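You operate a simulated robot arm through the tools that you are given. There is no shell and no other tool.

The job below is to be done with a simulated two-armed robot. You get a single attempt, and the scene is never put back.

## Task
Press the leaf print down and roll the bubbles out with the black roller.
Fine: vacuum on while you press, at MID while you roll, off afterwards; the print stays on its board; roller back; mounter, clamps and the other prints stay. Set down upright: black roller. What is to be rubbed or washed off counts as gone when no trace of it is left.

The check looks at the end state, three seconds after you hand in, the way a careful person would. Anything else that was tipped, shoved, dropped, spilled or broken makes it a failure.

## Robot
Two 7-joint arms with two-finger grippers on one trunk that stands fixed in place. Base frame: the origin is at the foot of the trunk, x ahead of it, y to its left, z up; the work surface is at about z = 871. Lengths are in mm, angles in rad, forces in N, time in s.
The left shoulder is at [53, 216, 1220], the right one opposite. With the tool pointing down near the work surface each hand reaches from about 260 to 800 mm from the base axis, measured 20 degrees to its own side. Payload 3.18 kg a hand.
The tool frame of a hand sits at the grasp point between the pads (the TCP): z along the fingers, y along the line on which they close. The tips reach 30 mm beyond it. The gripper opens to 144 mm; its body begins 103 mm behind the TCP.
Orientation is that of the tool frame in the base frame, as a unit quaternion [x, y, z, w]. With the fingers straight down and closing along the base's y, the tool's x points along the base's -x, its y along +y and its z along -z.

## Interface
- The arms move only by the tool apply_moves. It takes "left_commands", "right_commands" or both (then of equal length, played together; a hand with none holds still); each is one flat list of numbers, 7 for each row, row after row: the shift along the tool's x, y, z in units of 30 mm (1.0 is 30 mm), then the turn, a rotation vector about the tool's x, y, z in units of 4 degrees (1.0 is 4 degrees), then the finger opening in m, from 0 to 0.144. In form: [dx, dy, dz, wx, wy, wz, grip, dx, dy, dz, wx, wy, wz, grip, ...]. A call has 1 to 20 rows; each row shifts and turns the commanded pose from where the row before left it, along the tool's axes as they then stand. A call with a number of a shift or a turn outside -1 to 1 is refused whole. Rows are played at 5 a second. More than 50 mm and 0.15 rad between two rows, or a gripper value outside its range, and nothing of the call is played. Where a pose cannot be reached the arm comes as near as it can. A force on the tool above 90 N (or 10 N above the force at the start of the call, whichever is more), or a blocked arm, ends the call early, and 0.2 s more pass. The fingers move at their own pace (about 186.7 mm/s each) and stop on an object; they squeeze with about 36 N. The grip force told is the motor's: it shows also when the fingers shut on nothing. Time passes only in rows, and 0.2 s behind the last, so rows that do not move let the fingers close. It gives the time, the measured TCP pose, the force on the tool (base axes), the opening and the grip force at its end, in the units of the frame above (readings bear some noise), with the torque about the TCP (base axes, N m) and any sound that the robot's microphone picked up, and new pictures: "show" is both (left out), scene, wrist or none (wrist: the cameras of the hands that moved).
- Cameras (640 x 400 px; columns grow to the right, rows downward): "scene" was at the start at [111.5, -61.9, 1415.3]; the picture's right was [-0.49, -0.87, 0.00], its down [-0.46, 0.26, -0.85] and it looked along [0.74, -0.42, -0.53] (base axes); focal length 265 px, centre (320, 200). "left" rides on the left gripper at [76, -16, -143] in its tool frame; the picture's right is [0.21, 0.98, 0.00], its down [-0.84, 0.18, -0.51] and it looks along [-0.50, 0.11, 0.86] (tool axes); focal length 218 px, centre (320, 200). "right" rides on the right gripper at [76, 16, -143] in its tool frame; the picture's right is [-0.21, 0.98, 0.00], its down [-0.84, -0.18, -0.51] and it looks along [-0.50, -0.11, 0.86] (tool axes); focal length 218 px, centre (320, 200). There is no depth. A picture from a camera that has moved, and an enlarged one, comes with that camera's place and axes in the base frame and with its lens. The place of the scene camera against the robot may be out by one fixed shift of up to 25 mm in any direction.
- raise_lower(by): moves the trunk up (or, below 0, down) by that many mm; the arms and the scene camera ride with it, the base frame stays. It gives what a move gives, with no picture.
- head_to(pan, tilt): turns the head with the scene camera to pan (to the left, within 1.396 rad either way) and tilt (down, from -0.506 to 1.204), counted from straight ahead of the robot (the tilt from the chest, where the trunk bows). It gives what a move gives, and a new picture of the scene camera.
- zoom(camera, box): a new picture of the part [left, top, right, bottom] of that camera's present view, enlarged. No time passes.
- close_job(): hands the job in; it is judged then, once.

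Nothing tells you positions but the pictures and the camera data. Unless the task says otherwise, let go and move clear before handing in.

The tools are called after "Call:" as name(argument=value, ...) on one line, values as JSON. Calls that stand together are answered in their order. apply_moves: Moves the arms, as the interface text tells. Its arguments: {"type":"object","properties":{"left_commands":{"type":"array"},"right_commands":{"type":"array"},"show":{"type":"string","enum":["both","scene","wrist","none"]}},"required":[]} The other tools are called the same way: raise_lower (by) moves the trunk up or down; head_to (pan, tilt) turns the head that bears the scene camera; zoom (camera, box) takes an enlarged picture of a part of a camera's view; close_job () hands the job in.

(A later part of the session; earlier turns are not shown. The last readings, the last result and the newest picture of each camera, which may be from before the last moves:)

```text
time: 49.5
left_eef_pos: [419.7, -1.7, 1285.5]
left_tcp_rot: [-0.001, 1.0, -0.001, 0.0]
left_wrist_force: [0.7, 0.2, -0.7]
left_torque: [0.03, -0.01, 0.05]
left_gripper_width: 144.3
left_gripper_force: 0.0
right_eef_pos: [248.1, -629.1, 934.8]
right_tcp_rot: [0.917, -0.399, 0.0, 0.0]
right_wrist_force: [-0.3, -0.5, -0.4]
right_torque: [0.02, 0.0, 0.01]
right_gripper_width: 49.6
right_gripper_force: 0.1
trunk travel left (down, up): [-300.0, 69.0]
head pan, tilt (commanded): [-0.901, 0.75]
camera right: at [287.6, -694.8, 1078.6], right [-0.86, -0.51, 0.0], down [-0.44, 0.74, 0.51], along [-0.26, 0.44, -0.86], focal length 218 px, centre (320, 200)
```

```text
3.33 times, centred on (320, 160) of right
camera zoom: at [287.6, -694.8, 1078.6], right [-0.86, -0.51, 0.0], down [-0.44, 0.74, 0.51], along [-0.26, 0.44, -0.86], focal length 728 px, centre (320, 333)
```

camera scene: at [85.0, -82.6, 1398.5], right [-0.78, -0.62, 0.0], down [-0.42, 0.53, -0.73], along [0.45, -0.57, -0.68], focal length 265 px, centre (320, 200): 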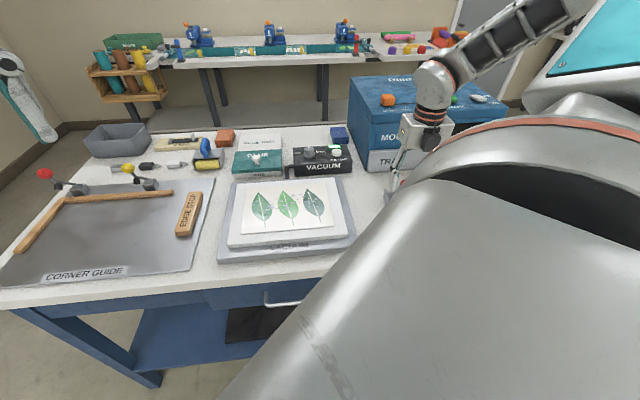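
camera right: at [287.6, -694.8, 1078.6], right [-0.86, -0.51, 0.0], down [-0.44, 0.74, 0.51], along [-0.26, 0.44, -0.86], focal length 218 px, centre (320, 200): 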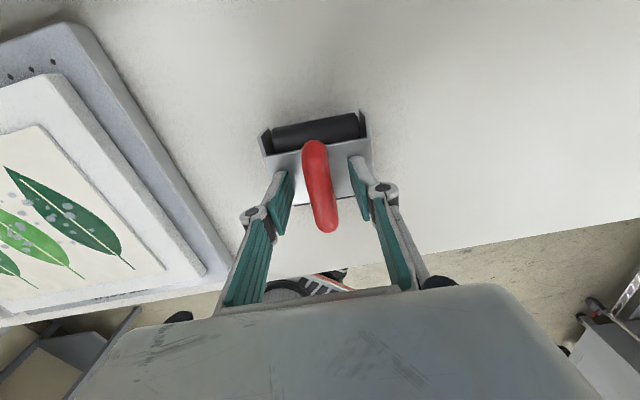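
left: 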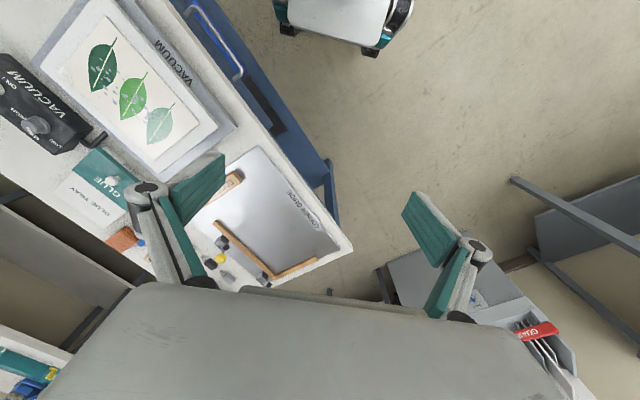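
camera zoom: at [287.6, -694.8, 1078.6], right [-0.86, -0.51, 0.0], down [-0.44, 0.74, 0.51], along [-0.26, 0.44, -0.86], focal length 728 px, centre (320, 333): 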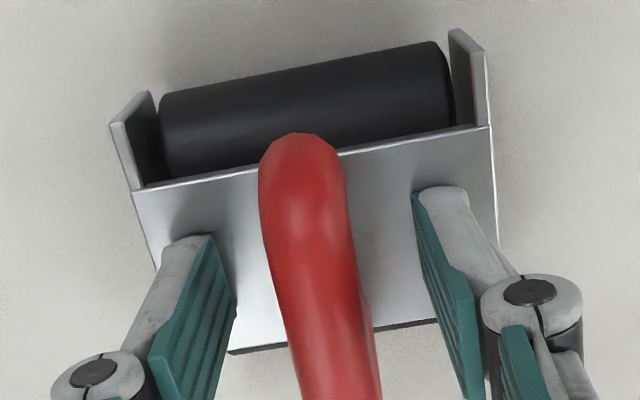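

The tips are clear of the plate and the bar is centred. Closing on the handle.

Call:
apply_moves(right_commands=[0, 0, 0, 0, 0, 0, 0.025, 0, 0, 0, 0, 0, 0, 0.0, 0, 0, 0, 0, 0, 0, 0.0, 0, 0, 0, 0, 0, 0, 0.0], show="wrist")

Call:
zoom(camera="right", box=[240, 100, 400, 220])

```text
time: 50.5
left_eef_pos: [418.6, -1.7, 1285.7]
left_tcp_rot: [-0.001, 1.0, -0.002, 0.0]
left_wrist_force: [-0.1, 0.3, -0.4]
left_torque: [-0.01, -0.03, 0.0]
left_gripper_width: 143.8
left_gripper_force: 0.1
right_eef_pos: [247.4, -627.9, 935.4]
right_tcp_rot: [0.917, -0.399, 0.001, -0.002]
right_wrist_force: [0.0, -0.2, -0.3]
right_torque: [-0.04, 0.0, -0.03]
right_gripper_width: 15.8
right_gripper_force: 35.6
trunk travel left (down, up): [-300.0, 69.0]
head pan, tilt (commanded): [-0.901, 0.75]
camera right: at [287.6, -695.1, 1078.4], right [-0.86, -0.51, 0.0], down [-0.44, 0.74, 0.51], along [-0.26, 0.44, -0.86], focal length 218 px, centre (320, 200)
```

right: 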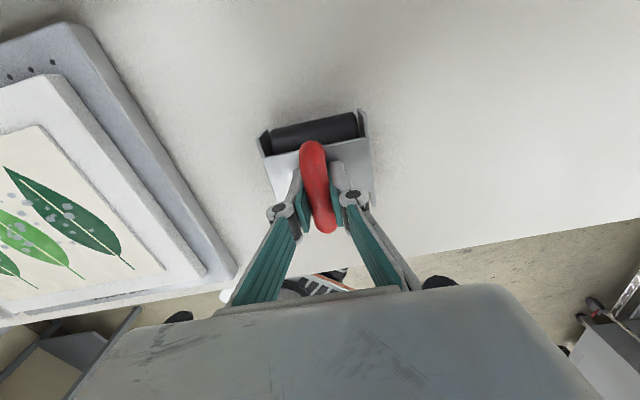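

```text
3.33 times, centred on (320, 160) of right
camera zoom: at [287.6, -695.1, 1078.4], right [-0.86, -0.51, 0.0], down [-0.44, 0.74, 0.51], along [-0.26, 0.44, -0.86], focal length 728 px, centre (320, 333)
```

zoom: 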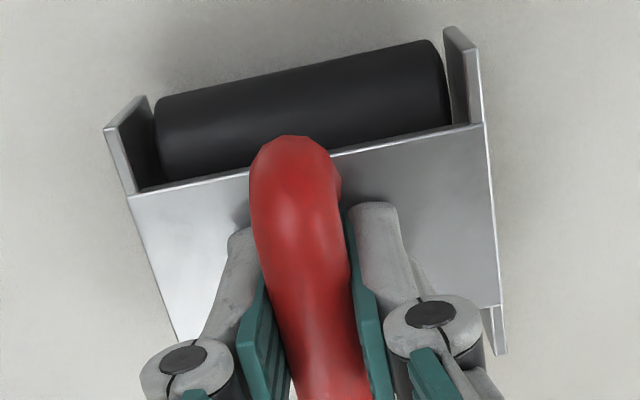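

Gripped. I'll lift straight up and check it hangs level.

Call:
apply_moves(right_commands=[0, 0, -0.3, 0, 0, 0, 0.0, 0, 0, -0.7, 0, 0, 0, 0.0, 0, 0, -0.8, 0, 0, 0, 0.0, 0, 0, -0.8, 0, 0, 0, 0.0], show="both")

Call:
zoom(camera="right", box=[240, 100, 400, 220])

Call:
zoom(camera="scene", box=[330, 100, 490, 220])

```text
time: 51.5
left_eef_pos: [418.5, -0.5, 1286.2]
left_tcp_rot: [-0.001, 1.0, 0.0, 0.0]
left_wrist_force: [0.2, 0.9, -1.1]
left_torque: [-0.02, 0.0, 0.0]
left_gripper_width: 144.2
left_gripper_force: 0.1
right_eef_pos: [247.6, -627.3, 1012.7]
right_tcp_rot: [0.917, -0.398, 0.0, -0.001]
right_wrist_force: [-0.7, -0.9, -3.8]
right_torque: [0.0, -0.02, 0.04]
right_gripper_width: 15.7
right_gripper_force: 35.6
trunk travel left (down, up): [-300.0, 69.0]
head pan, tilt (commanded): [-0.901, 0.75]
camera scene: at [84.7, -82.2, 1398.6], right [-0.78, -0.62, 0.0], down [-0.42, 0.53, -0.73], along [0.45, -0.57, -0.68], focal length 265 px, centre (320, 200)
camera right: at [287.6, -693.4, 1157.1], right [-0.86, -0.51, 0.0], down [-0.44, 0.74, 0.51], along [-0.26, 0.44, -0.86], focal length 218 px, centre (320, 200)
```

scene: 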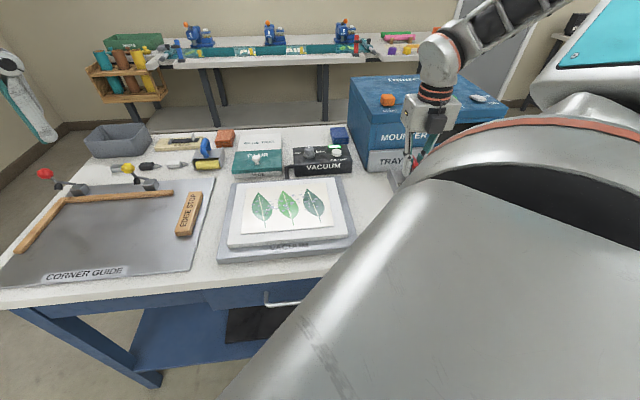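
right: 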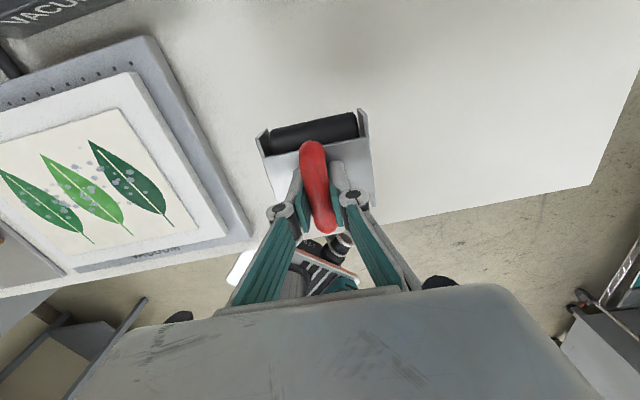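

```text
3.33 times, centred on (320, 160) of right
camera zoom: at [287.6, -693.4, 1157.1], right [-0.86, -0.51, 0.0], down [-0.44, 0.74, 0.51], along [-0.26, 0.44, -0.86], focal length 728 px, centre (320, 333)
```

zoom: 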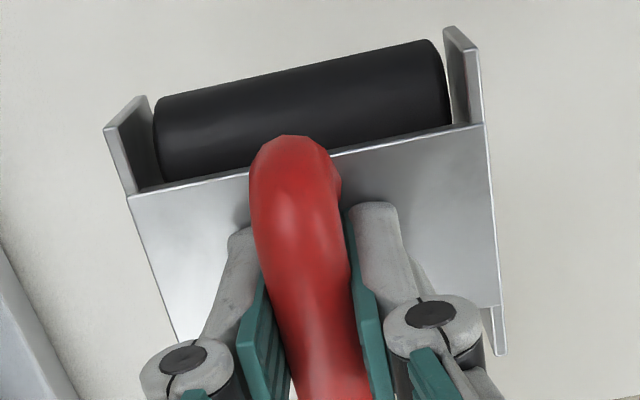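

```text
3.33 times, centred on (410, 160) of scene
camera zoom: at [84.7, -82.2, 1398.6], right [-0.78, -0.62, 0.0], down [-0.42, 0.53, -0.73], along [0.45, -0.57, -0.68], focal length 883 px, centre (20, 333)
```

zoom: 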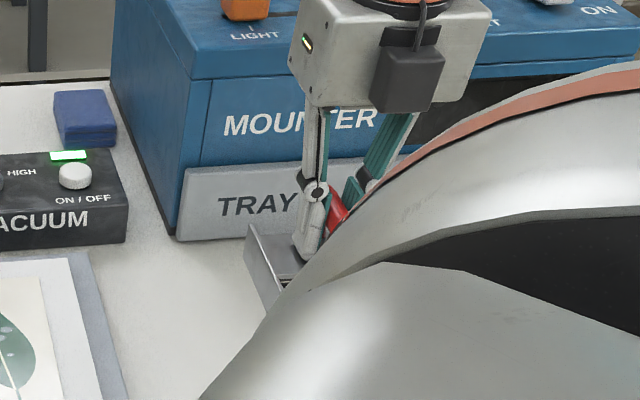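

The roller is lifted and stays level. I'll align it with the print and carry it over the right-hand strip of the print at safe height.

Call:
apply_moves(right_commands=[0, 0, 0, 0, 0, -0.575, 0.0, -0.063, -0.895, 0, 0, 0, 0, 0.0, -0.063, -0.895, 0, 0, 0, 0, 0.0, -0.063, -0.895, 0, 0, 0, 0, 0.0, -0.063, -0.895, 0, 0, 0, 0, 0.0, -0.063, -0.895, 0, 0, 0, 0, 0.0, -0.063, -0.895, 0, 0, 0, 0, 0.0, -0.063, -0.895, 0, 0, 0, 0, 0.0, -0.063, -0.895, 0, 0, 0, 0, 0.0, -0.063, -0.895, 0, 0, 0, 0, 0.0, 0, 0, 0, 0, 0, 0, 0.0], show="both")

```text
time: 53.9
left_eef_pos: [418.9, -1.5, 1285.4]
left_tcp_rot: [-0.002, 1.0, -0.001, 0.0]
left_wrist_force: [0.0, 0.0, 0.6]
left_torque: [-0.01, 0.0, 0.0]
left_gripper_width: 143.9
left_gripper_force: 0.1
right_eef_pos: [405.4, -444.0, 1013.4]
right_tcp_rot: [0.925, -0.38, 0.0, -0.001]
right_wrist_force: [-0.2, 1.0, -3.9]
right_torque: [0.0, -0.02, 0.02]
right_gripper_width: 15.5
right_gripper_force: 35.7
trunk travel left (down, up): [-300.0, 69.0]
head pan, tilt (commanded): [-0.901, 0.75]
camera scene: at [84.7, -83.0, 1398.6], right [-0.78, -0.62, 0.0], down [-0.42, 0.53, -0.73], along [0.45, -0.57, -0.68], focal length 265 px, centre (320, 200)
camera right: at [447.9, -508.6, 1155.9], right [-0.84, -0.55, 0.0], down [-0.47, 0.72, 0.51], along [-0.28, 0.43, -0.86], focal length 218 px, centre (320, 200)
```

scene: 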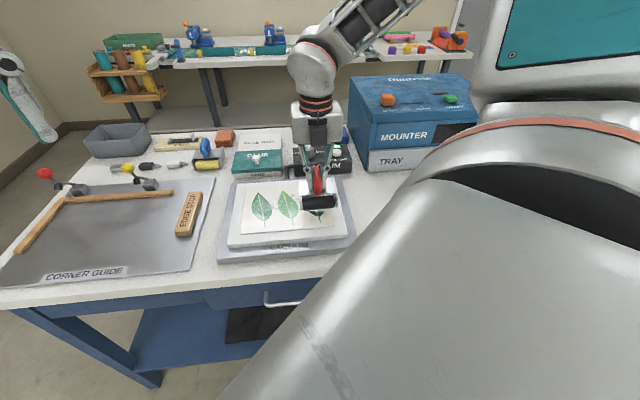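
right: 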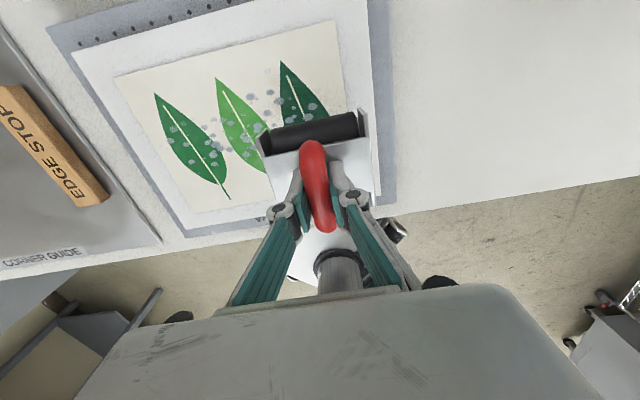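

Call:
zoom(camera="scene", box=[220, 90, 380, 270])

Call:
zoom(camera="right", box=[100, 0, 400, 220])

```text
2.22 times, centred on (300, 180) of scene
camera zoom: at [84.7, -83.0, 1398.6], right [-0.78, -0.62, 0.0], down [-0.42, 0.53, -0.73], along [0.45, -0.57, -0.68], focal length 589 px, centre (364, 244)
```

zoom: 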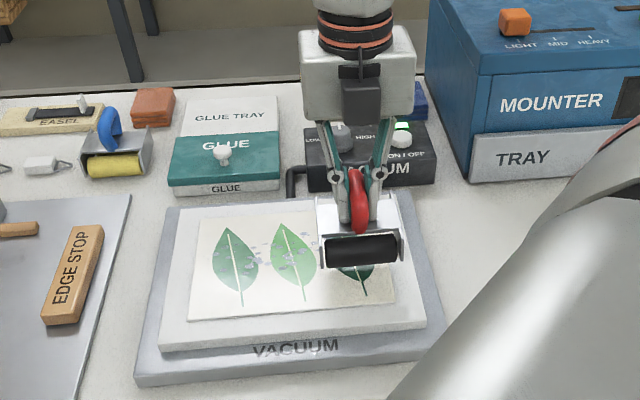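

```text
1.82 times, centred on (250, 110) of right
camera zoom: at [447.9, -508.6, 1155.9], right [-0.84, -0.55, 0.0], down [-0.47, 0.72, 0.51], along [-0.28, 0.43, -0.86], focal length 397 px, centre (447, 364)
```

zoom: 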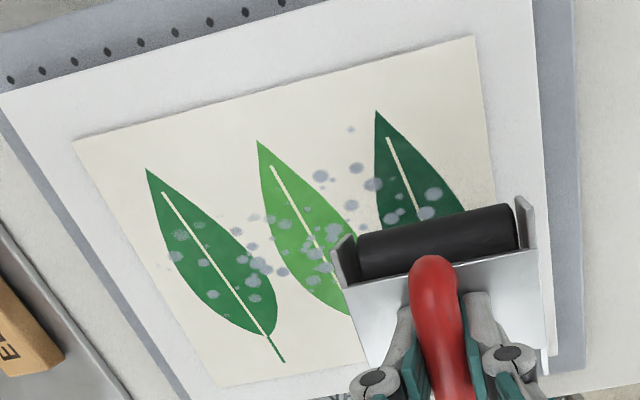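

The roller is over the right strip of the print. Lowering toward the surface in steps while watching the force.

Call:
apply_moves(right_commands=[0, 0, 0.7, 0, 0, 0, 0.0, 0, 0, 0.5, 0, 0, 0, 0.0, 0, 0, 0.2, 0, 0, 0, 0.0], show="wrist")

Call:
zoom(camera="scene", box=[220, 130, 380, 270])

```text
time: 54.7
left_eef_pos: [415.8, -0.3, 1288.3]
left_tcp_rot: [-0.001, 1.0, -0.001, 0.001]
left_wrist_force: [0.9, -0.1, -0.4]
left_torque: [0.0, 0.0, -0.02]
left_gripper_width: 144.0
left_gripper_force: 0.0
right_eef_pos: [402.4, -444.6, 975.8]
right_tcp_rot: [0.925, -0.381, 0.002, 0.0]
right_wrist_force: [-8.7, -7.8, 28.9]
right_torque: [0.17, 0.1, 0.0]
right_gripper_width: 16.1
right_gripper_force: 35.9
trunk travel left (down, up): [-300.0, 69.0]
head pan, tilt (commanded): [-0.901, 0.75]
camera right: at [445.8, -510.0, 1119.2], right [-0.84, -0.55, 0.0], down [-0.47, 0.72, 0.5], along [-0.27, 0.42, -0.86], focal length 218 px, centre (320, 200)
```

right: 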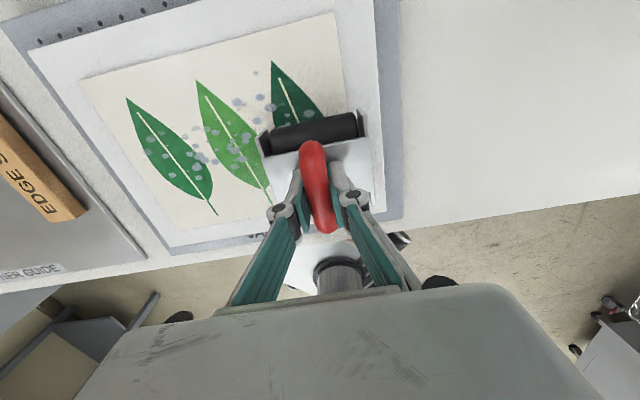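

```text
2.86 times, centred on (300, 200) of scene
camera zoom: at [81.8, -81.5, 1399.4], right [-0.78, -0.62, 0.0], down [-0.42, 0.53, -0.73], along [0.46, -0.57, -0.68], focal length 757 px, centre (377, 200)
```

zoom: 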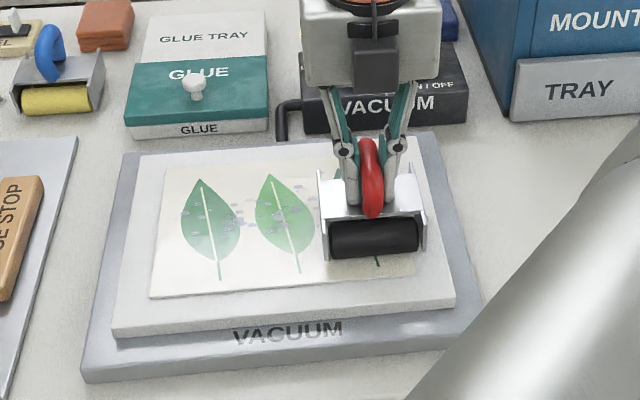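

Contact came at TCP z ≈ 976 with about 29 N, so I'll ease off a little before rolling.

Call:
apply_moves(right_commands=[0, 0, -0.05, 0, 0, 0, 0.0, 0, 0, 0, 0, 0, 0, 0.0], show="wrist")

Call:
zoom(camera="right", box=[60, 0, 420, 230])

Call:
zoom(camera="scene", box=[280, 140, 360, 220])

```text
time: 55.3
left_eef_pos: [416.7, -1.5, 1286.6]
left_tcp_rot: [-0.001, 1.0, -0.003, 0.001]
left_wrist_force: [0.8, -0.2, 0.5]
left_torque: [-0.02, 0.01, 0.0]
left_gripper_width: 144.0
left_gripper_force: 0.1
right_eef_pos: [403.9, -445.3, 974.8]
right_tcp_rot: [0.925, -0.38, 0.002, 0.0]
right_wrist_force: [-6.2, -6.4, 24.7]
right_torque: [-0.16, -0.15, -0.04]
right_gripper_width: 15.7
right_gripper_force: 35.5
trunk travel left (down, up): [-300.0, 69.0]
head pan, tilt (commanded): [-0.901, 0.75]
camera right: at [446.1, -509.0, 1118.4], right [-0.84, -0.55, 0.0], down [-0.47, 0.72, 0.51], along [-0.28, 0.42, -0.86], focal length 218 px, centre (320, 200)
```

right: 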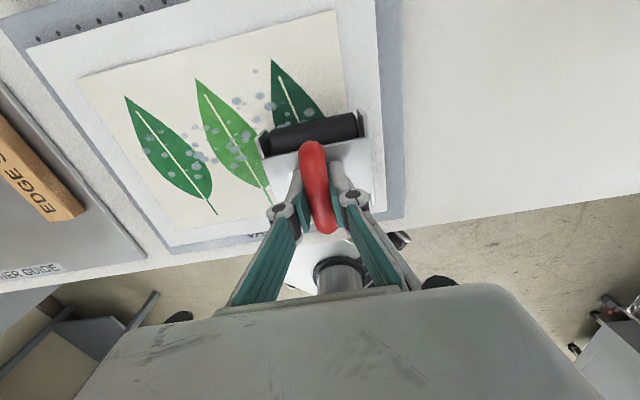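

```text
1.74 times, centred on (240, 115) of right
camera zoom: at [446.1, -509.0, 1118.4], right [-0.84, -0.55, 0.0], down [-0.47, 0.72, 0.51], along [-0.28, 0.42, -0.86], focal length 380 px, centre (459, 348)
```

zoom: 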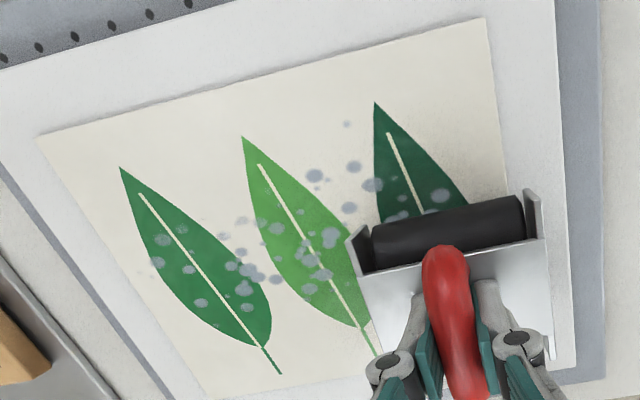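

```text
5.00 times, centred on (320, 180) of scene
camera zoom: at [82.9, -81.8, 1398.8], right [-0.78, -0.62, 0.0], down [-0.42, 0.53, -0.73], along [0.46, -0.57, -0.68], focal length 1324 px, centre (320, 300)
```

zoom: 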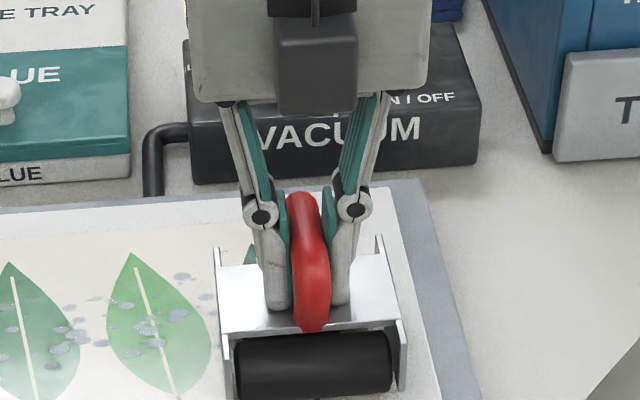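

Contact force is steady at about 25 N. Now rolling forward along this strip.

Call:
apply_moves(right_commands=[0.2, 0.03, 0, 0, 0, 0, 0.0, 0.4, 0, 0, 0, 0, 0, 0.0, 0.4, 0, 0, 0, 0, 0, 0.0, 0.4, 0, 0, 0, 0, 0, 0.0, 0.4, 0, 0, 0, 0, 0, 0.0], show="both")

Call:
zoom(camera="right", box=[60, 0, 420, 230])

Call:
zoom(camera="scene", box=[220, 130, 380, 270])

```text
time: 56.5
left_eef_pos: [418.7, 0.3, 1286.0]
left_tcp_rot: [0.0, 1.0, -0.002, 0.0]
left_wrist_force: [-0.1, -0.1, -0.5]
left_torque: [0.0, -0.02, 0.02]
left_gripper_width: 144.0
left_gripper_force: 0.1
right_eef_pos: [442.6, -483.5, 975.2]
right_tcp_rot: [0.925, -0.38, 0.002, -0.001]
right_wrist_force: [-0.9, -0.3, 22.1]
right_torque: [0.0, -0.13, -0.04]
right_gripper_width: 15.5
right_gripper_force: 36.6
trunk travel left (down, up): [-300.0, 69.0]
head pan, tilt (commanded): [-0.901, 0.75]
camera scene: at [83.6, -81.5, 1398.7], right [-0.78, -0.62, 0.0], down [-0.42, 0.53, -0.73], along [0.45, -0.57, -0.68], focal length 265 px, centre (320, 200)
camera right: at [485.7, -547.1, 1118.2], right [-0.84, -0.55, 0.0], down [-0.47, 0.72, 0.51], along [-0.28, 0.42, -0.86], focal length 218 px, centre (320, 200)
```

scene: 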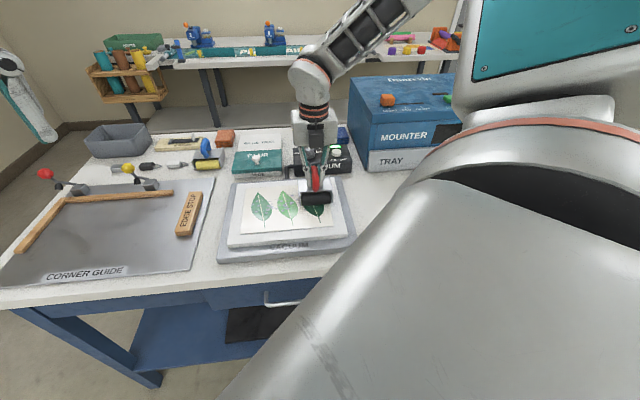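
right: 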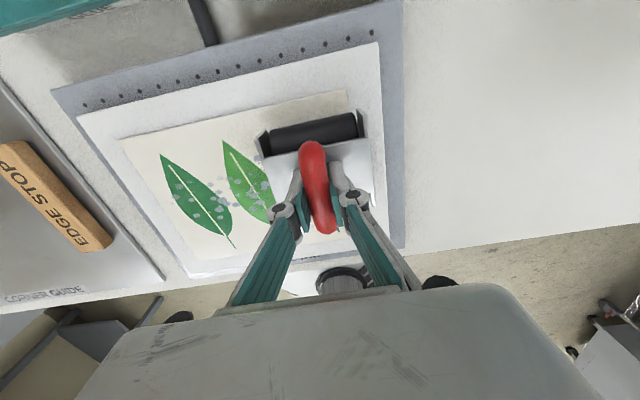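

```text
1.74 times, centred on (240, 115) of right
camera zoom: at [485.7, -547.1, 1118.2], right [-0.84, -0.55, 0.0], down [-0.47, 0.72, 0.51], along [-0.28, 0.42, -0.86], focal length 380 px, centre (459, 348)
```

zoom: 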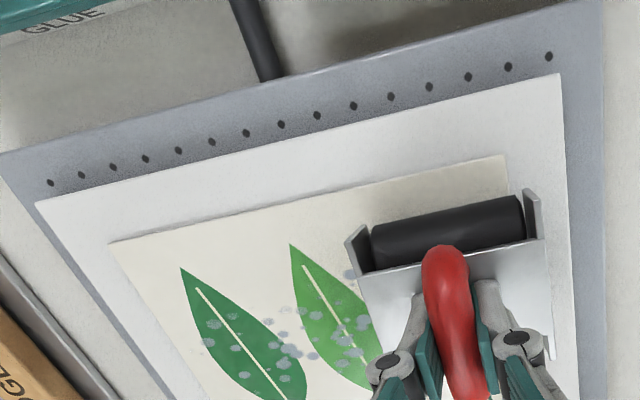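

```text
2.86 times, centred on (300, 200) of scene
camera zoom: at [83.6, -81.5, 1398.7], right [-0.78, -0.62, 0.0], down [-0.42, 0.53, -0.73], along [0.45, -0.57, -0.68], focal length 757 px, centre (377, 200)
```

zoom: 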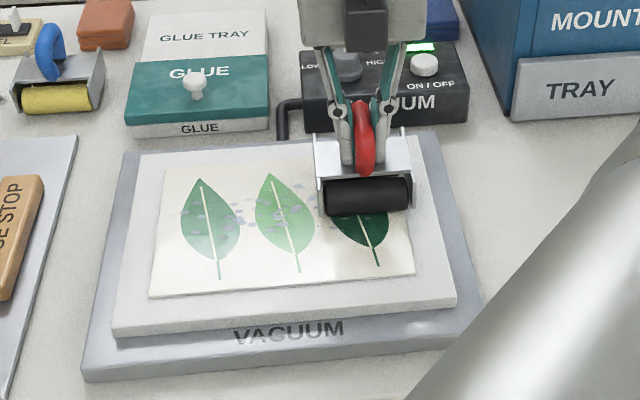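

Rolling works with the vacuum on and the print stays put. I'll continue to the far edge, then roll back to the near edge.

Call:
apply_moves(right_commands=[0.45, 0, 0, 0, 0, 0, 0.0, 0.5, 0, 0, 0, 0, 0, 0.0, 0.45, 0, 0, 0, 0, 0, 0.0, 0, 0, 0, 0, 0, 0, 0.0], show="wrist")

Call:
zoom(camera="right", box=[60, 0, 420, 230])

Call:
zoom(camera="scene", box=[220, 130, 380, 270])

```text
time: 57.5
left_eef_pos: [417.1, -0.4, 1286.5]
left_tcp_rot: [-0.001, 1.0, -0.002, 0.001]
left_wrist_force: [-0.7, 0.2, 0.2]
left_torque: [0.0, -0.02, -0.03]
left_gripper_width: 144.1
left_gripper_force: 0.2
right_eef_pos: [471.6, -510.3, 974.4]
right_tcp_rot: [0.925, -0.38, 0.001, 0.0]
right_wrist_force: [-4.7, -4.7, 26.8]
right_torque: [0.38, 0.65, 0.17]
right_gripper_width: 15.7
right_gripper_force: 35.8
trunk travel left (down, up): [-300.0, 69.0]
head pan, tilt (commanded): [-0.901, 0.75]
camera right: at [515.3, -575.1, 1118.0], right [-0.84, -0.55, 0.0], down [-0.47, 0.72, 0.51], along [-0.28, 0.42, -0.86], focal length 218 px, centre (320, 200)
```

right: 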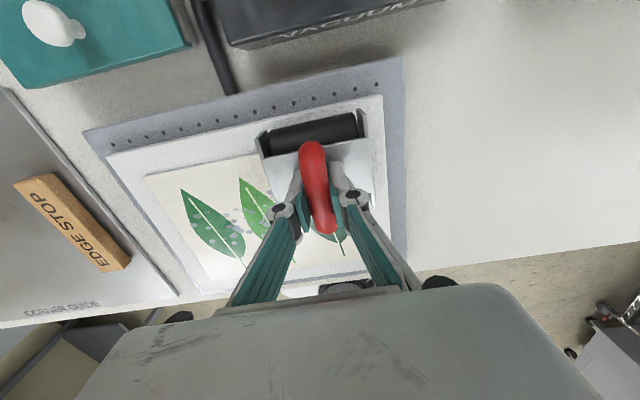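

```text
1.74 times, centred on (240, 115) of right
camera zoom: at [515.3, -575.1, 1118.0], right [-0.84, -0.55, 0.0], down [-0.47, 0.72, 0.51], along [-0.28, 0.42, -0.86], focal length 380 px, centre (459, 348)
```

zoom: 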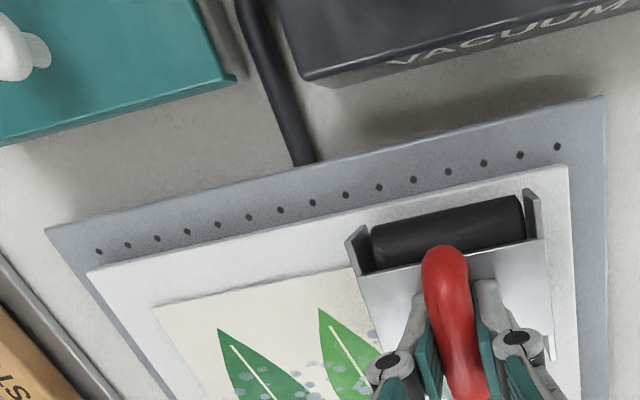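

```text
2.86 times, centred on (300, 200) of scene
camera zoom: at [82.8, -81.3, 1398.9], right [-0.78, -0.62, 0.0], down [-0.42, 0.53, -0.73], along [0.46, -0.57, -0.68], focal length 757 px, centre (377, 200)
```

zoom: 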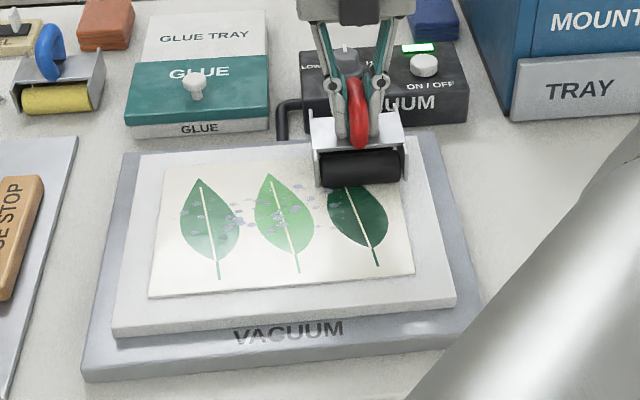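

The right leaf is already clear of bubbles. Rolling back toward the near edge.

Call:
apply_moves(right_commands=[-0.3, 0, 0, 0, 0, 0, 0.0, -0.4, 0, 0, 0, 0, 0, 0.0, -0.4, 0, 0, 0, 0, 0, 0.0, -0.4, 0, 0, 0, 0, 0, 0.0, -0.4, 0, 0, 0, 0, 0, 0.0, -0.4, 0, 0, 0, 0, 0, 0.0, -0.4, 0, 0, 0, 0, 0, 0.0, -0.4, 0, 0, 0, 0, 0, 0.0, -0.4, 0, 0, 0, 0, 0, 0.0, -0.4, 0, 0, 0, 0, 0, 0.0, -0.4, 0, 0, 0, 0, 0, 0.0, -0.4, 0, 0, 0, 0, 0, 0.0], show="wrist")

Call:
zoom(camera="right", box=[60, 0, 420, 230])

Call:
zoom(camera="scene", box=[220, 130, 380, 270])

```text
time: 60.1
left_eef_pos: [417.1, -0.2, 1285.7]
left_tcp_rot: [-0.001, 1.0, -0.001, 0.001]
left_wrist_force: [0.4, -0.1, 0.1]
left_torque: [0.02, 0.02, 0.01]
left_gripper_width: 143.9
left_gripper_force: 0.0
right_eef_pos: [371.0, -411.0, 973.3]
right_tcp_rot: [0.925, -0.38, 0.001, 0.0]
right_wrist_force: [-1.8, -2.2, 38.5]
right_torque: [-0.82, -0.65, -0.09]
right_gripper_width: 15.5
right_gripper_force: 36.1
trunk travel left (down, up): [-300.0, 69.0]
head pan, tilt (commanded): [-0.901, 0.75]
camera right: at [414.6, -475.7, 1117.8], right [-0.84, -0.55, 0.0], down [-0.47, 0.72, 0.5], along [-0.28, 0.42, -0.86], focal length 218 px, centre (320, 200)
```

right: 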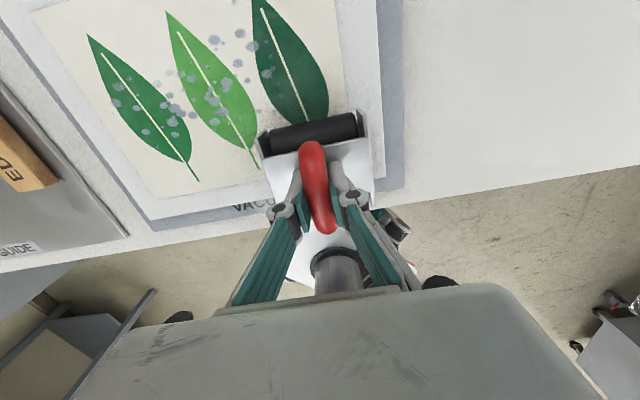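

```text
1.74 times, centred on (240, 115) of right
camera zoom: at [414.6, -475.7, 1117.8], right [-0.84, -0.55, 0.0], down [-0.47, 0.72, 0.5], along [-0.28, 0.42, -0.86], focal length 380 px, centre (459, 348)
```

zoom: 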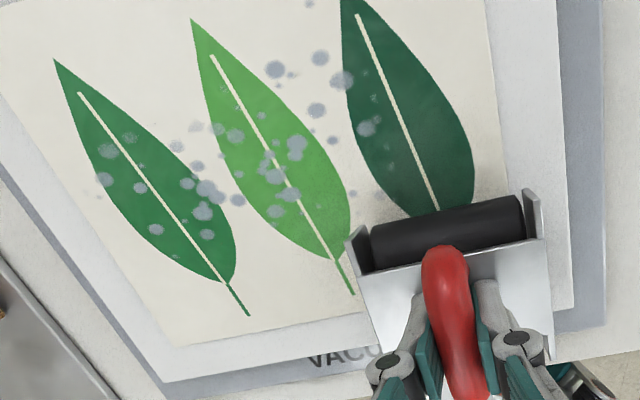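

```text
2.86 times, centred on (300, 200) of scene
camera zoom: at [82.8, -80.4, 1398.9], right [-0.78, -0.62, 0.0], down [-0.42, 0.53, -0.73], along [0.46, -0.57, -0.68], focal length 757 px, centre (377, 200)
```

zoom: 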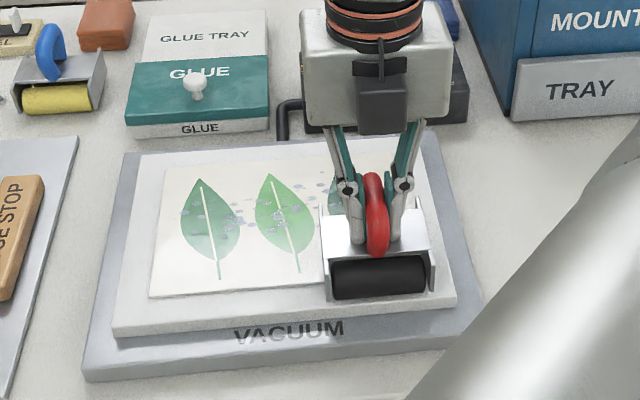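

The right strip is clean. I'll lift, shift left by about 53 mm and set down for the second strip.

Call:
apply_moves(right_commands=[0, 0, -0.3, 0, 0, 0, 0.0, 0, 0, -0.4, 0, 0, 0, 0.0, 0.8, -0.885, 0, 0, 0, 0, 0.0, 0.8, -0.885, 0, 0, 0, 0, 0.0, 0, 0, 0.3, 0, 0, 0, 0.0, 0, 0, 0.2, 0, 0, 0, 0.0, 0, 0, 0.15, 0, 0, 0, 0.0], show="wrist")

Call:
zoom(camera="right", box=[60, 0, 420, 230])

```text
time: 61.7
left_eef_pos: [419.3, -1.8, 1285.4]
left_tcp_rot: [-0.002, 1.0, -0.001, 0.0]
left_wrist_force: [-0.6, -0.1, -0.3]
left_torque: [0.03, -0.01, 0.02]
left_gripper_width: 143.8
left_gripper_force: 0.1
right_eef_pos: [446.4, -409.6, 975.7]
right_tcp_rot: [0.925, -0.38, 0.0, -0.001]
right_wrist_force: [-0.6, 0.0, 0.1]
right_torque: [-0.07, 0.02, -0.03]
right_gripper_width: 15.8
right_gripper_force: 35.9
trunk travel left (down, up): [-300.0, 69.0]
head pan, tilt (commanded): [-0.901, 0.75]
camera right: at [488.2, -474.2, 1118.6], right [-0.84, -0.55, 0.0], down [-0.47, 0.72, 0.51], along [-0.28, 0.43, -0.86], focal length 218 px, centre (320, 200)
```

right: 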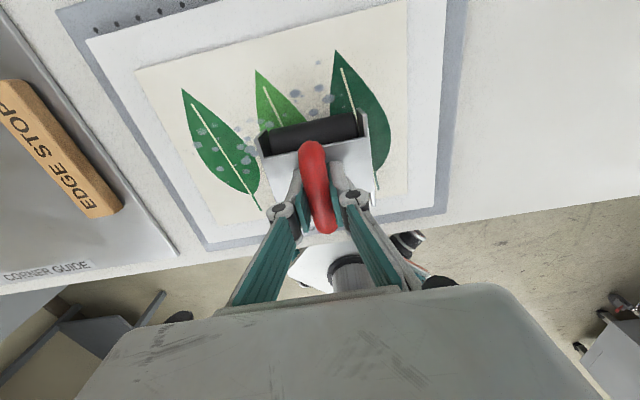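

```text
1.74 times, centred on (240, 115) of right
camera zoom: at [488.2, -474.2, 1118.6], right [-0.84, -0.55, 0.0], down [-0.47, 0.72, 0.51], along [-0.28, 0.43, -0.86], focal length 380 px, centre (459, 348)
```

zoom: 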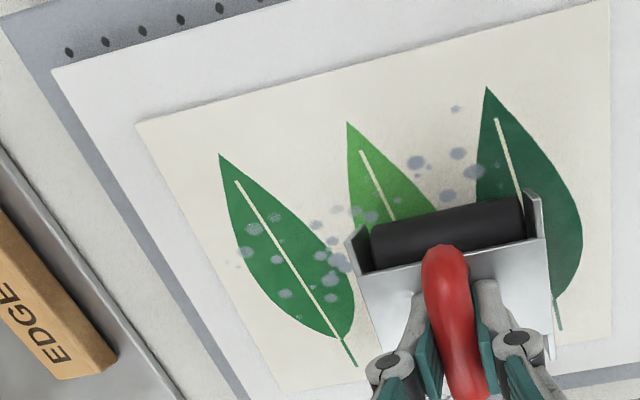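

Call:
apply_moves(right_commands=[0, 0, 0.08, 0, 0, 0, 0.0, 0, 0, 0.03, 0, 0, 0, 0.0], show="none")

```text
time: 62.3
left_eef_pos: [416.3, -0.2, 1286.1]
left_tcp_rot: [-0.001, 1.0, -0.001, 0.0]
left_wrist_force: [-0.6, 1.3, 0.1]
left_torque: [0.02, 0.03, -0.02]
left_gripper_width: 143.8
left_gripper_force: 0.1
right_eef_pos: [446.2, -409.1, 975.5]
right_tcp_rot: [0.925, -0.379, 0.004, -0.002]
right_wrist_force: [-3.7, -3.8, 34.6]
right_torque: [0.02, 0.41, -0.01]
right_gripper_width: 15.4
right_gripper_force: 36.0
trunk travel left (down, up): [-300.0, 69.0]
head pan, tilt (commanded): [-0.901, 0.75]
```

Call:
apply_moves(right_commands=[0.1, 0, -0.03, 0, 0, 0, 0.0, 0.4, 0, 0, 0, 0, 0, 0.0, 0.4, 0, 0, 0, 0, 0, 0.0, 0.4, 0, 0, 0, 0, 0, 0.0, 0.4, 0, 0, 0, 0, 0, 0.0, 0.4, 0, 0, 0, 0, 0, 0.0, 0.4, 0, 0, 0, 0, 0, 0.0, 0.4, 0, 0, 0, 0, 0, 0.0, 0, 0, 0, 0, 0, 0, 0.0], show="wrist")

Call:
zoom(camera="right", box=[60, 0, 420, 230])

Call:
zoom(camera="scene", box=[220, 130, 380, 270])

```text
time: 64.3
left_eef_pos: [418.1, 1.9, 1287.2]
left_tcp_rot: [-0.001, 1.0, -0.002, 0.0]
left_wrist_force: [0.6, 0.2, 0.9]
left_torque: [0.03, 0.03, 0.01]
left_gripper_width: 143.7
left_gripper_force: 0.0
right_eef_pos: [505.9, -469.3, 974.0]
right_tcp_rot: [0.925, -0.381, 0.003, -0.001]
right_wrist_force: [3.2, 1.5, 37.3]
right_torque: [0.47, 0.27, -0.06]
right_gripper_width: 15.7
right_gripper_force: 35.6
trunk travel left (down, up): [-300.0, 69.0]
head pan, tilt (commanded): [-0.901, 0.75]
camera right: at [548.5, -533.5, 1118.1], right [-0.84, -0.55, 0.0], down [-0.48, 0.72, 0.5], along [-0.27, 0.42, -0.86], focal length 218 px, centre (320, 200)
```

right: 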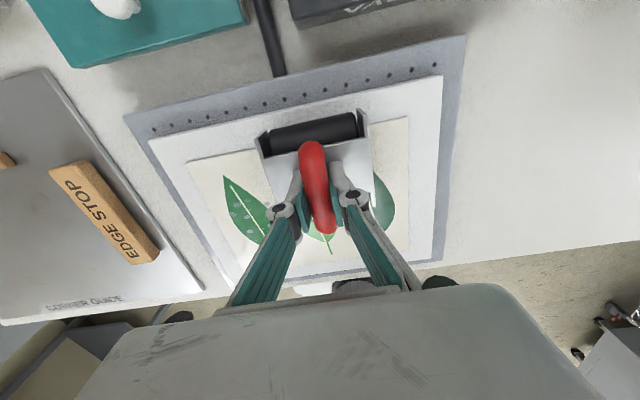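

```text
1.74 times, centred on (240, 115) of right
camera zoom: at [548.5, -533.5, 1118.1], right [-0.84, -0.55, 0.0], down [-0.48, 0.72, 0.5], along [-0.27, 0.42, -0.86], focal length 380 px, centre (459, 348)
```

zoom: 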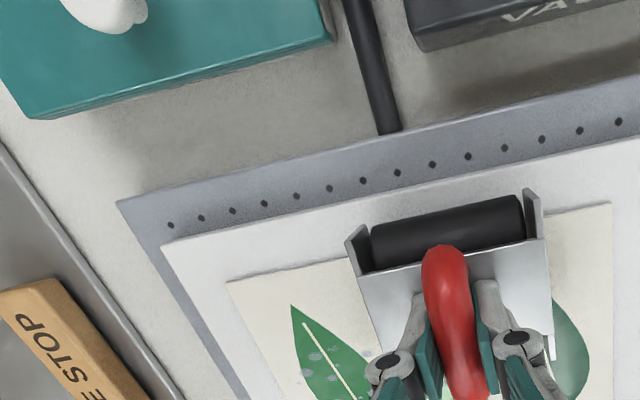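

```text
2.86 times, centred on (300, 200) of scene
camera zoom: at [82.7, -80.1, 1399.0], right [-0.78, -0.62, 0.0], down [-0.42, 0.53, -0.73], along [0.46, -0.57, -0.68], focal length 757 px, centre (377, 200)
```

zoom: 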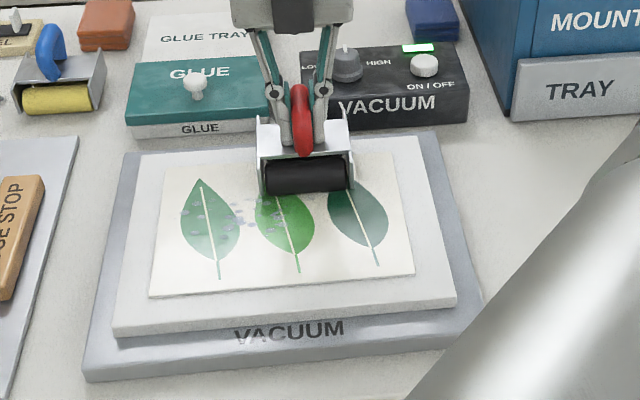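

The second strip is clearing. Rolling back to the near edge.

Call:
apply_moves(right_commands=[-0.3, 0, 0, 0, 0, 0, 0.0, -0.4, 0, 0, 0, 0, 0, 0.0, -0.4, 0, 0, 0, 0, 0, 0.0, -0.4, 0, 0, 0, 0, 0, 0.0, -0.4, 0, 0, 0, 0, 0, 0.0, -0.4, 0, 0, 0, 0, 0, 0.0, -0.4, 0, 0, 0, 0, 0, 0.0, -0.4, 0, 0, 0, 0, 0, 0.0, -0.4, 0, -0.03, 0, 0, 0, 0.0, -0.4, 0, 0, 0, 0, 0, 0.0, -0.4, 0, 0, 0, 0, 0, 0.0, -0.3, 0, 0, 0, 0, 0, 0.0], show="wrist")

Call:
zoom(camera="right", box=[60, 0, 420, 230])

Call:
zoom(camera="scene", box=[220, 130, 380, 270])

```text
time: 66.9
left_eef_pos: [418.9, -0.3, 1286.3]
left_tcp_rot: [-0.001, 1.0, -0.002, 0.001]
left_wrist_force: [0.2, 0.2, 0.0]
left_torque: [0.0, 0.02, -0.03]
left_gripper_width: 144.1
left_gripper_force: 0.1
right_eef_pos: [406.4, -371.5, 976.1]
right_tcp_rot: [0.925, -0.381, 0.0, 0.001]
right_wrist_force: [2.1, 1.7, 14.1]
right_torque: [-0.22, -0.46, 0.08]
right_gripper_width: 15.4
right_gripper_force: 36.3
trunk travel left (down, up): [-300.0, 69.0]
head pan, tilt (commanded): [-0.901, 0.75]
camera right: at [450.4, -437.2, 1118.1], right [-0.84, -0.55, 0.0], down [-0.47, 0.72, 0.51], along [-0.28, 0.42, -0.86], focal length 218 px, centre (320, 200)
```

right: 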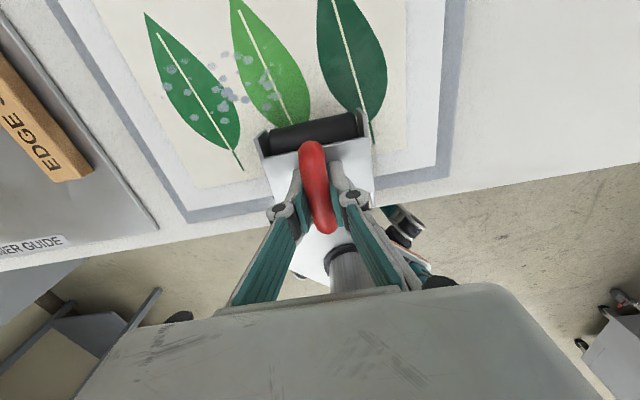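

```text
1.74 times, centred on (240, 115) of right
camera zoom: at [450.4, -437.2, 1118.1], right [-0.84, -0.55, 0.0], down [-0.47, 0.72, 0.51], along [-0.28, 0.42, -0.86], focal length 380 px, centre (459, 348)
```

zoom: 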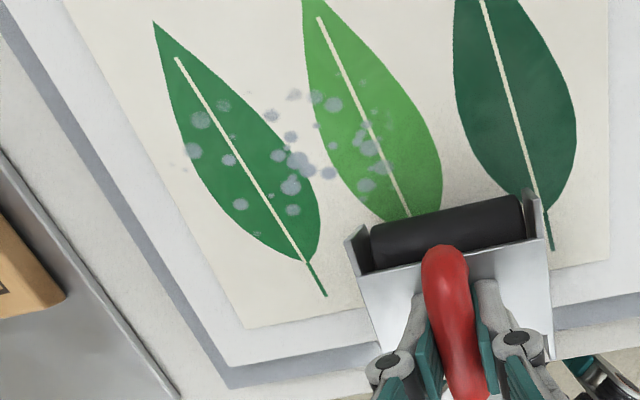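

```text
2.86 times, centred on (300, 200) of scene
camera zoom: at [84.4, -81.4, 1398.6], right [-0.78, -0.62, 0.0], down [-0.42, 0.53, -0.73], along [0.45, -0.57, -0.68], focal length 757 px, centre (377, 200)
```

zoom: 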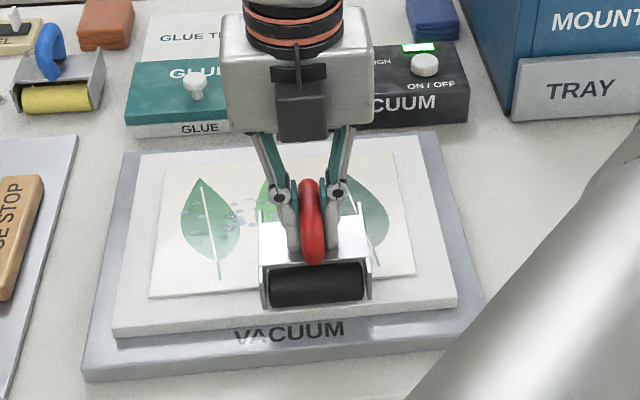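

Second strip is clean. Lifting and shifting left for the third strip.

Call:
apply_moves(right_commands=[0, 0, -0.3, 0, 0, 0, 0.0, 0, 0, -0.4, 0, 0, 0, 0.0, 0.83, -0.867, 0, 0, 0, 0, 0.0, 0.83, -0.867, 0, 0, 0, 0, 0.0, 0, 0, 0.3, 0, 0, 0, 0.0, 0, 0, 0.25, 0, 0, 0, 0.0, 0, 0, 0.12, 0, 0, 0, 0.0, 0, 0, 0.05, 0, 0, 0, 0.0], show="none")

```text
time: 68.7
left_eef_pos: [418.4, -1.0, 1285.7]
left_tcp_rot: [-0.001, 1.0, -0.001, 0.0]
left_wrist_force: [0.2, 0.4, 0.5]
left_torque: [-0.02, 0.01, 0.01]
left_gripper_width: 143.9
left_gripper_force: 0.0
right_eef_pos: [479.7, -370.6, 975.4]
right_tcp_rot: [0.925, -0.38, 0.002, -0.001]
right_wrist_force: [-2.4, -2.4, 13.9]
right_torque: [-0.2, 0.23, -0.02]
right_gripper_width: 15.7
right_gripper_force: 36.1
trunk travel left (down, up): [-300.0, 69.0]
head pan, tilt (commanded): [-0.901, 0.75]
```

Call:
apply_moves(right_commands=[0.1, 0, 0.04, 0, 0, 0, 0.0, 0.4, 0, 0, 0, 0, 0, 0.0, 0.4, 0, 0, 0, 0, 0, 0.0, 0.4, 0, 0, 0, 0, 0, 0.0, 0.4, 0, 0, 0, 0, 0, 0.0, 0.4, 0, 0, 0, 0, 0, 0.0, 0.4, 0, 0, 0, 0, 0, 0.0, 0.5, 0, 0, 0, 0, 0, 0.0, 0, 0, 0, 0, 0, 0, 0.0], show="wrist")

Call:
zoom(camera="scene", box=[220, 130, 380, 270])

```text
time: 70.7
left_eef_pos: [415.2, 0.4, 1285.9]
left_tcp_rot: [-0.001, 1.0, -0.002, 0.0]
left_wrist_force: [0.4, 0.6, 0.4]
left_torque: [-0.01, 0.01, 0.03]
left_gripper_width: 144.1
left_gripper_force: 0.1
right_eef_pos: [543.8, -434.1, 974.6]
right_tcp_rot: [0.924, -0.381, 0.002, -0.001]
right_wrist_force: [-2.0, -1.8, 40.2]
right_torque: [0.63, 0.73, 0.01]
right_gripper_width: 15.4
right_gripper_force: 36.4
trunk travel left (down, up): [-300.0, 69.0]
head pan, tilt (commanded): [-0.901, 0.75]
camera right: at [585.7, -498.9, 1118.0], right [-0.84, -0.55, 0.0], down [-0.47, 0.72, 0.5], along [-0.27, 0.42, -0.86], focal length 218 px, centre (320, 200)
```

right: 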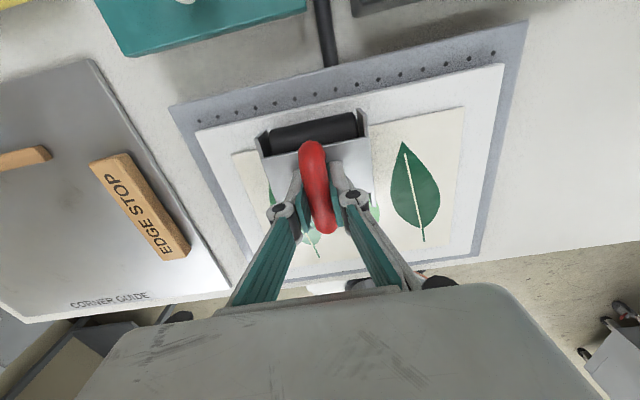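

```text
2.86 times, centred on (300, 200) of scene
camera zoom: at [82.1, -80.4, 1399.0], right [-0.78, -0.62, 0.0], down [-0.42, 0.53, -0.73], along [0.46, -0.57, -0.68], focal length 757 px, centre (377, 200)
```

zoom: 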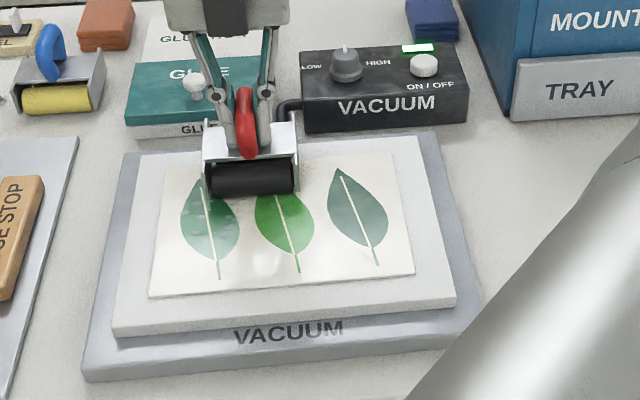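

Call:
apply_moves(right_commands=[-0.3, 0, -0.02, 0, 0, 0, 0.0, -0.4, 0, 0, 0, 0, 0, 0.0, -0.4, 0, 0, 0, 0, 0, 0.0, -0.4, 0, 0, 0, 0, 0, 0.0, -0.4, 0, 0, 0, 0, 0, 0.0, -0.4, 0, 0, 0, 0, 0, 0.0, -0.4, 0, 0, 0, 0, 0, 0.0, -0.4, 0, 0, 0, 0, 0, 0.0, -0.4, 0, 0, 0, 0, 0, 0.0, -0.4, 0, 0, 0, 0, 0, 0.0, -0.4, 0, 0, 0, 0, 0, 0.0, -0.35, 0, 0, 0, 0, 0, 0.0], show="wrist")

Call:
zoom(camera="right", box=[60, 0, 420, 230])

Call:
zoom(camera="scene", box=[220, 130, 380, 270])

```text
time: 73.3
left_eef_pos: [416.5, 0.9, 1287.6]
left_tcp_rot: [-0.001, 1.0, -0.002, 0.001]
left_wrist_force: [-0.8, 0.0, -0.7]
left_torque: [-0.02, 0.01, 0.0]
left_gripper_width: 144.0
left_gripper_force: 0.1
right_eef_pos: [443.8, -334.2, 974.2]
right_tcp_rot: [0.925, -0.381, 0.003, -0.001]
right_wrist_force: [0.5, -0.9, 40.0]
right_torque: [-0.85, -0.67, 0.03]
right_gripper_width: 15.4
right_gripper_force: 35.6
trunk travel left (down, up): [-300.0, 69.0]
head pan, tilt (commanded): [-0.901, 0.75]
camera right: at [485.7, -399.7, 1117.8], right [-0.84, -0.55, 0.0], down [-0.48, 0.72, 0.5], along [-0.27, 0.42, -0.86], focal length 218 px, centre (320, 200)
```

right: 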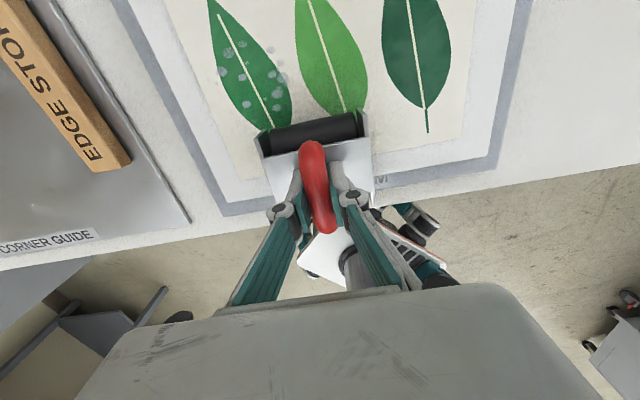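

```text
1.74 times, centred on (240, 115) of right
camera zoom: at [485.7, -399.7, 1117.8], right [-0.84, -0.55, 0.0], down [-0.48, 0.72, 0.5], along [-0.27, 0.42, -0.86], focal length 380 px, centre (459, 348)
```

zoom: 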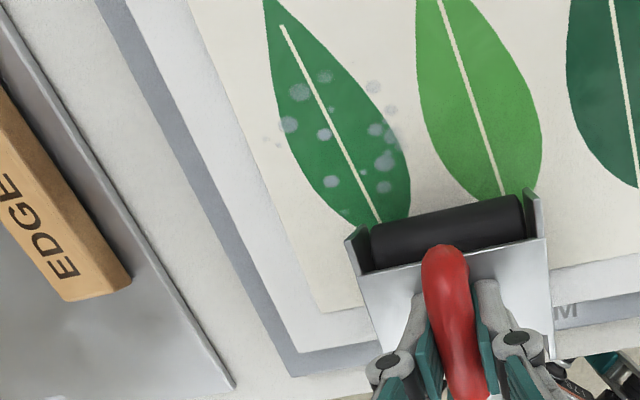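

```text
2.86 times, centred on (300, 200) of scene
camera zoom: at [82.6, -80.4, 1399.0], right [-0.78, -0.62, 0.0], down [-0.42, 0.53, -0.73], along [0.46, -0.57, -0.68], focal length 757 px, centre (377, 200)
```

zoom: 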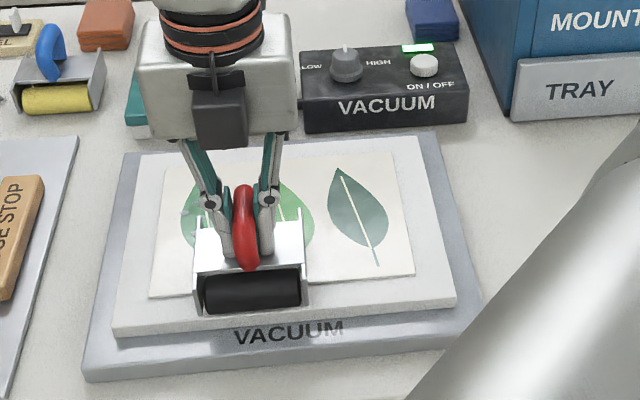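

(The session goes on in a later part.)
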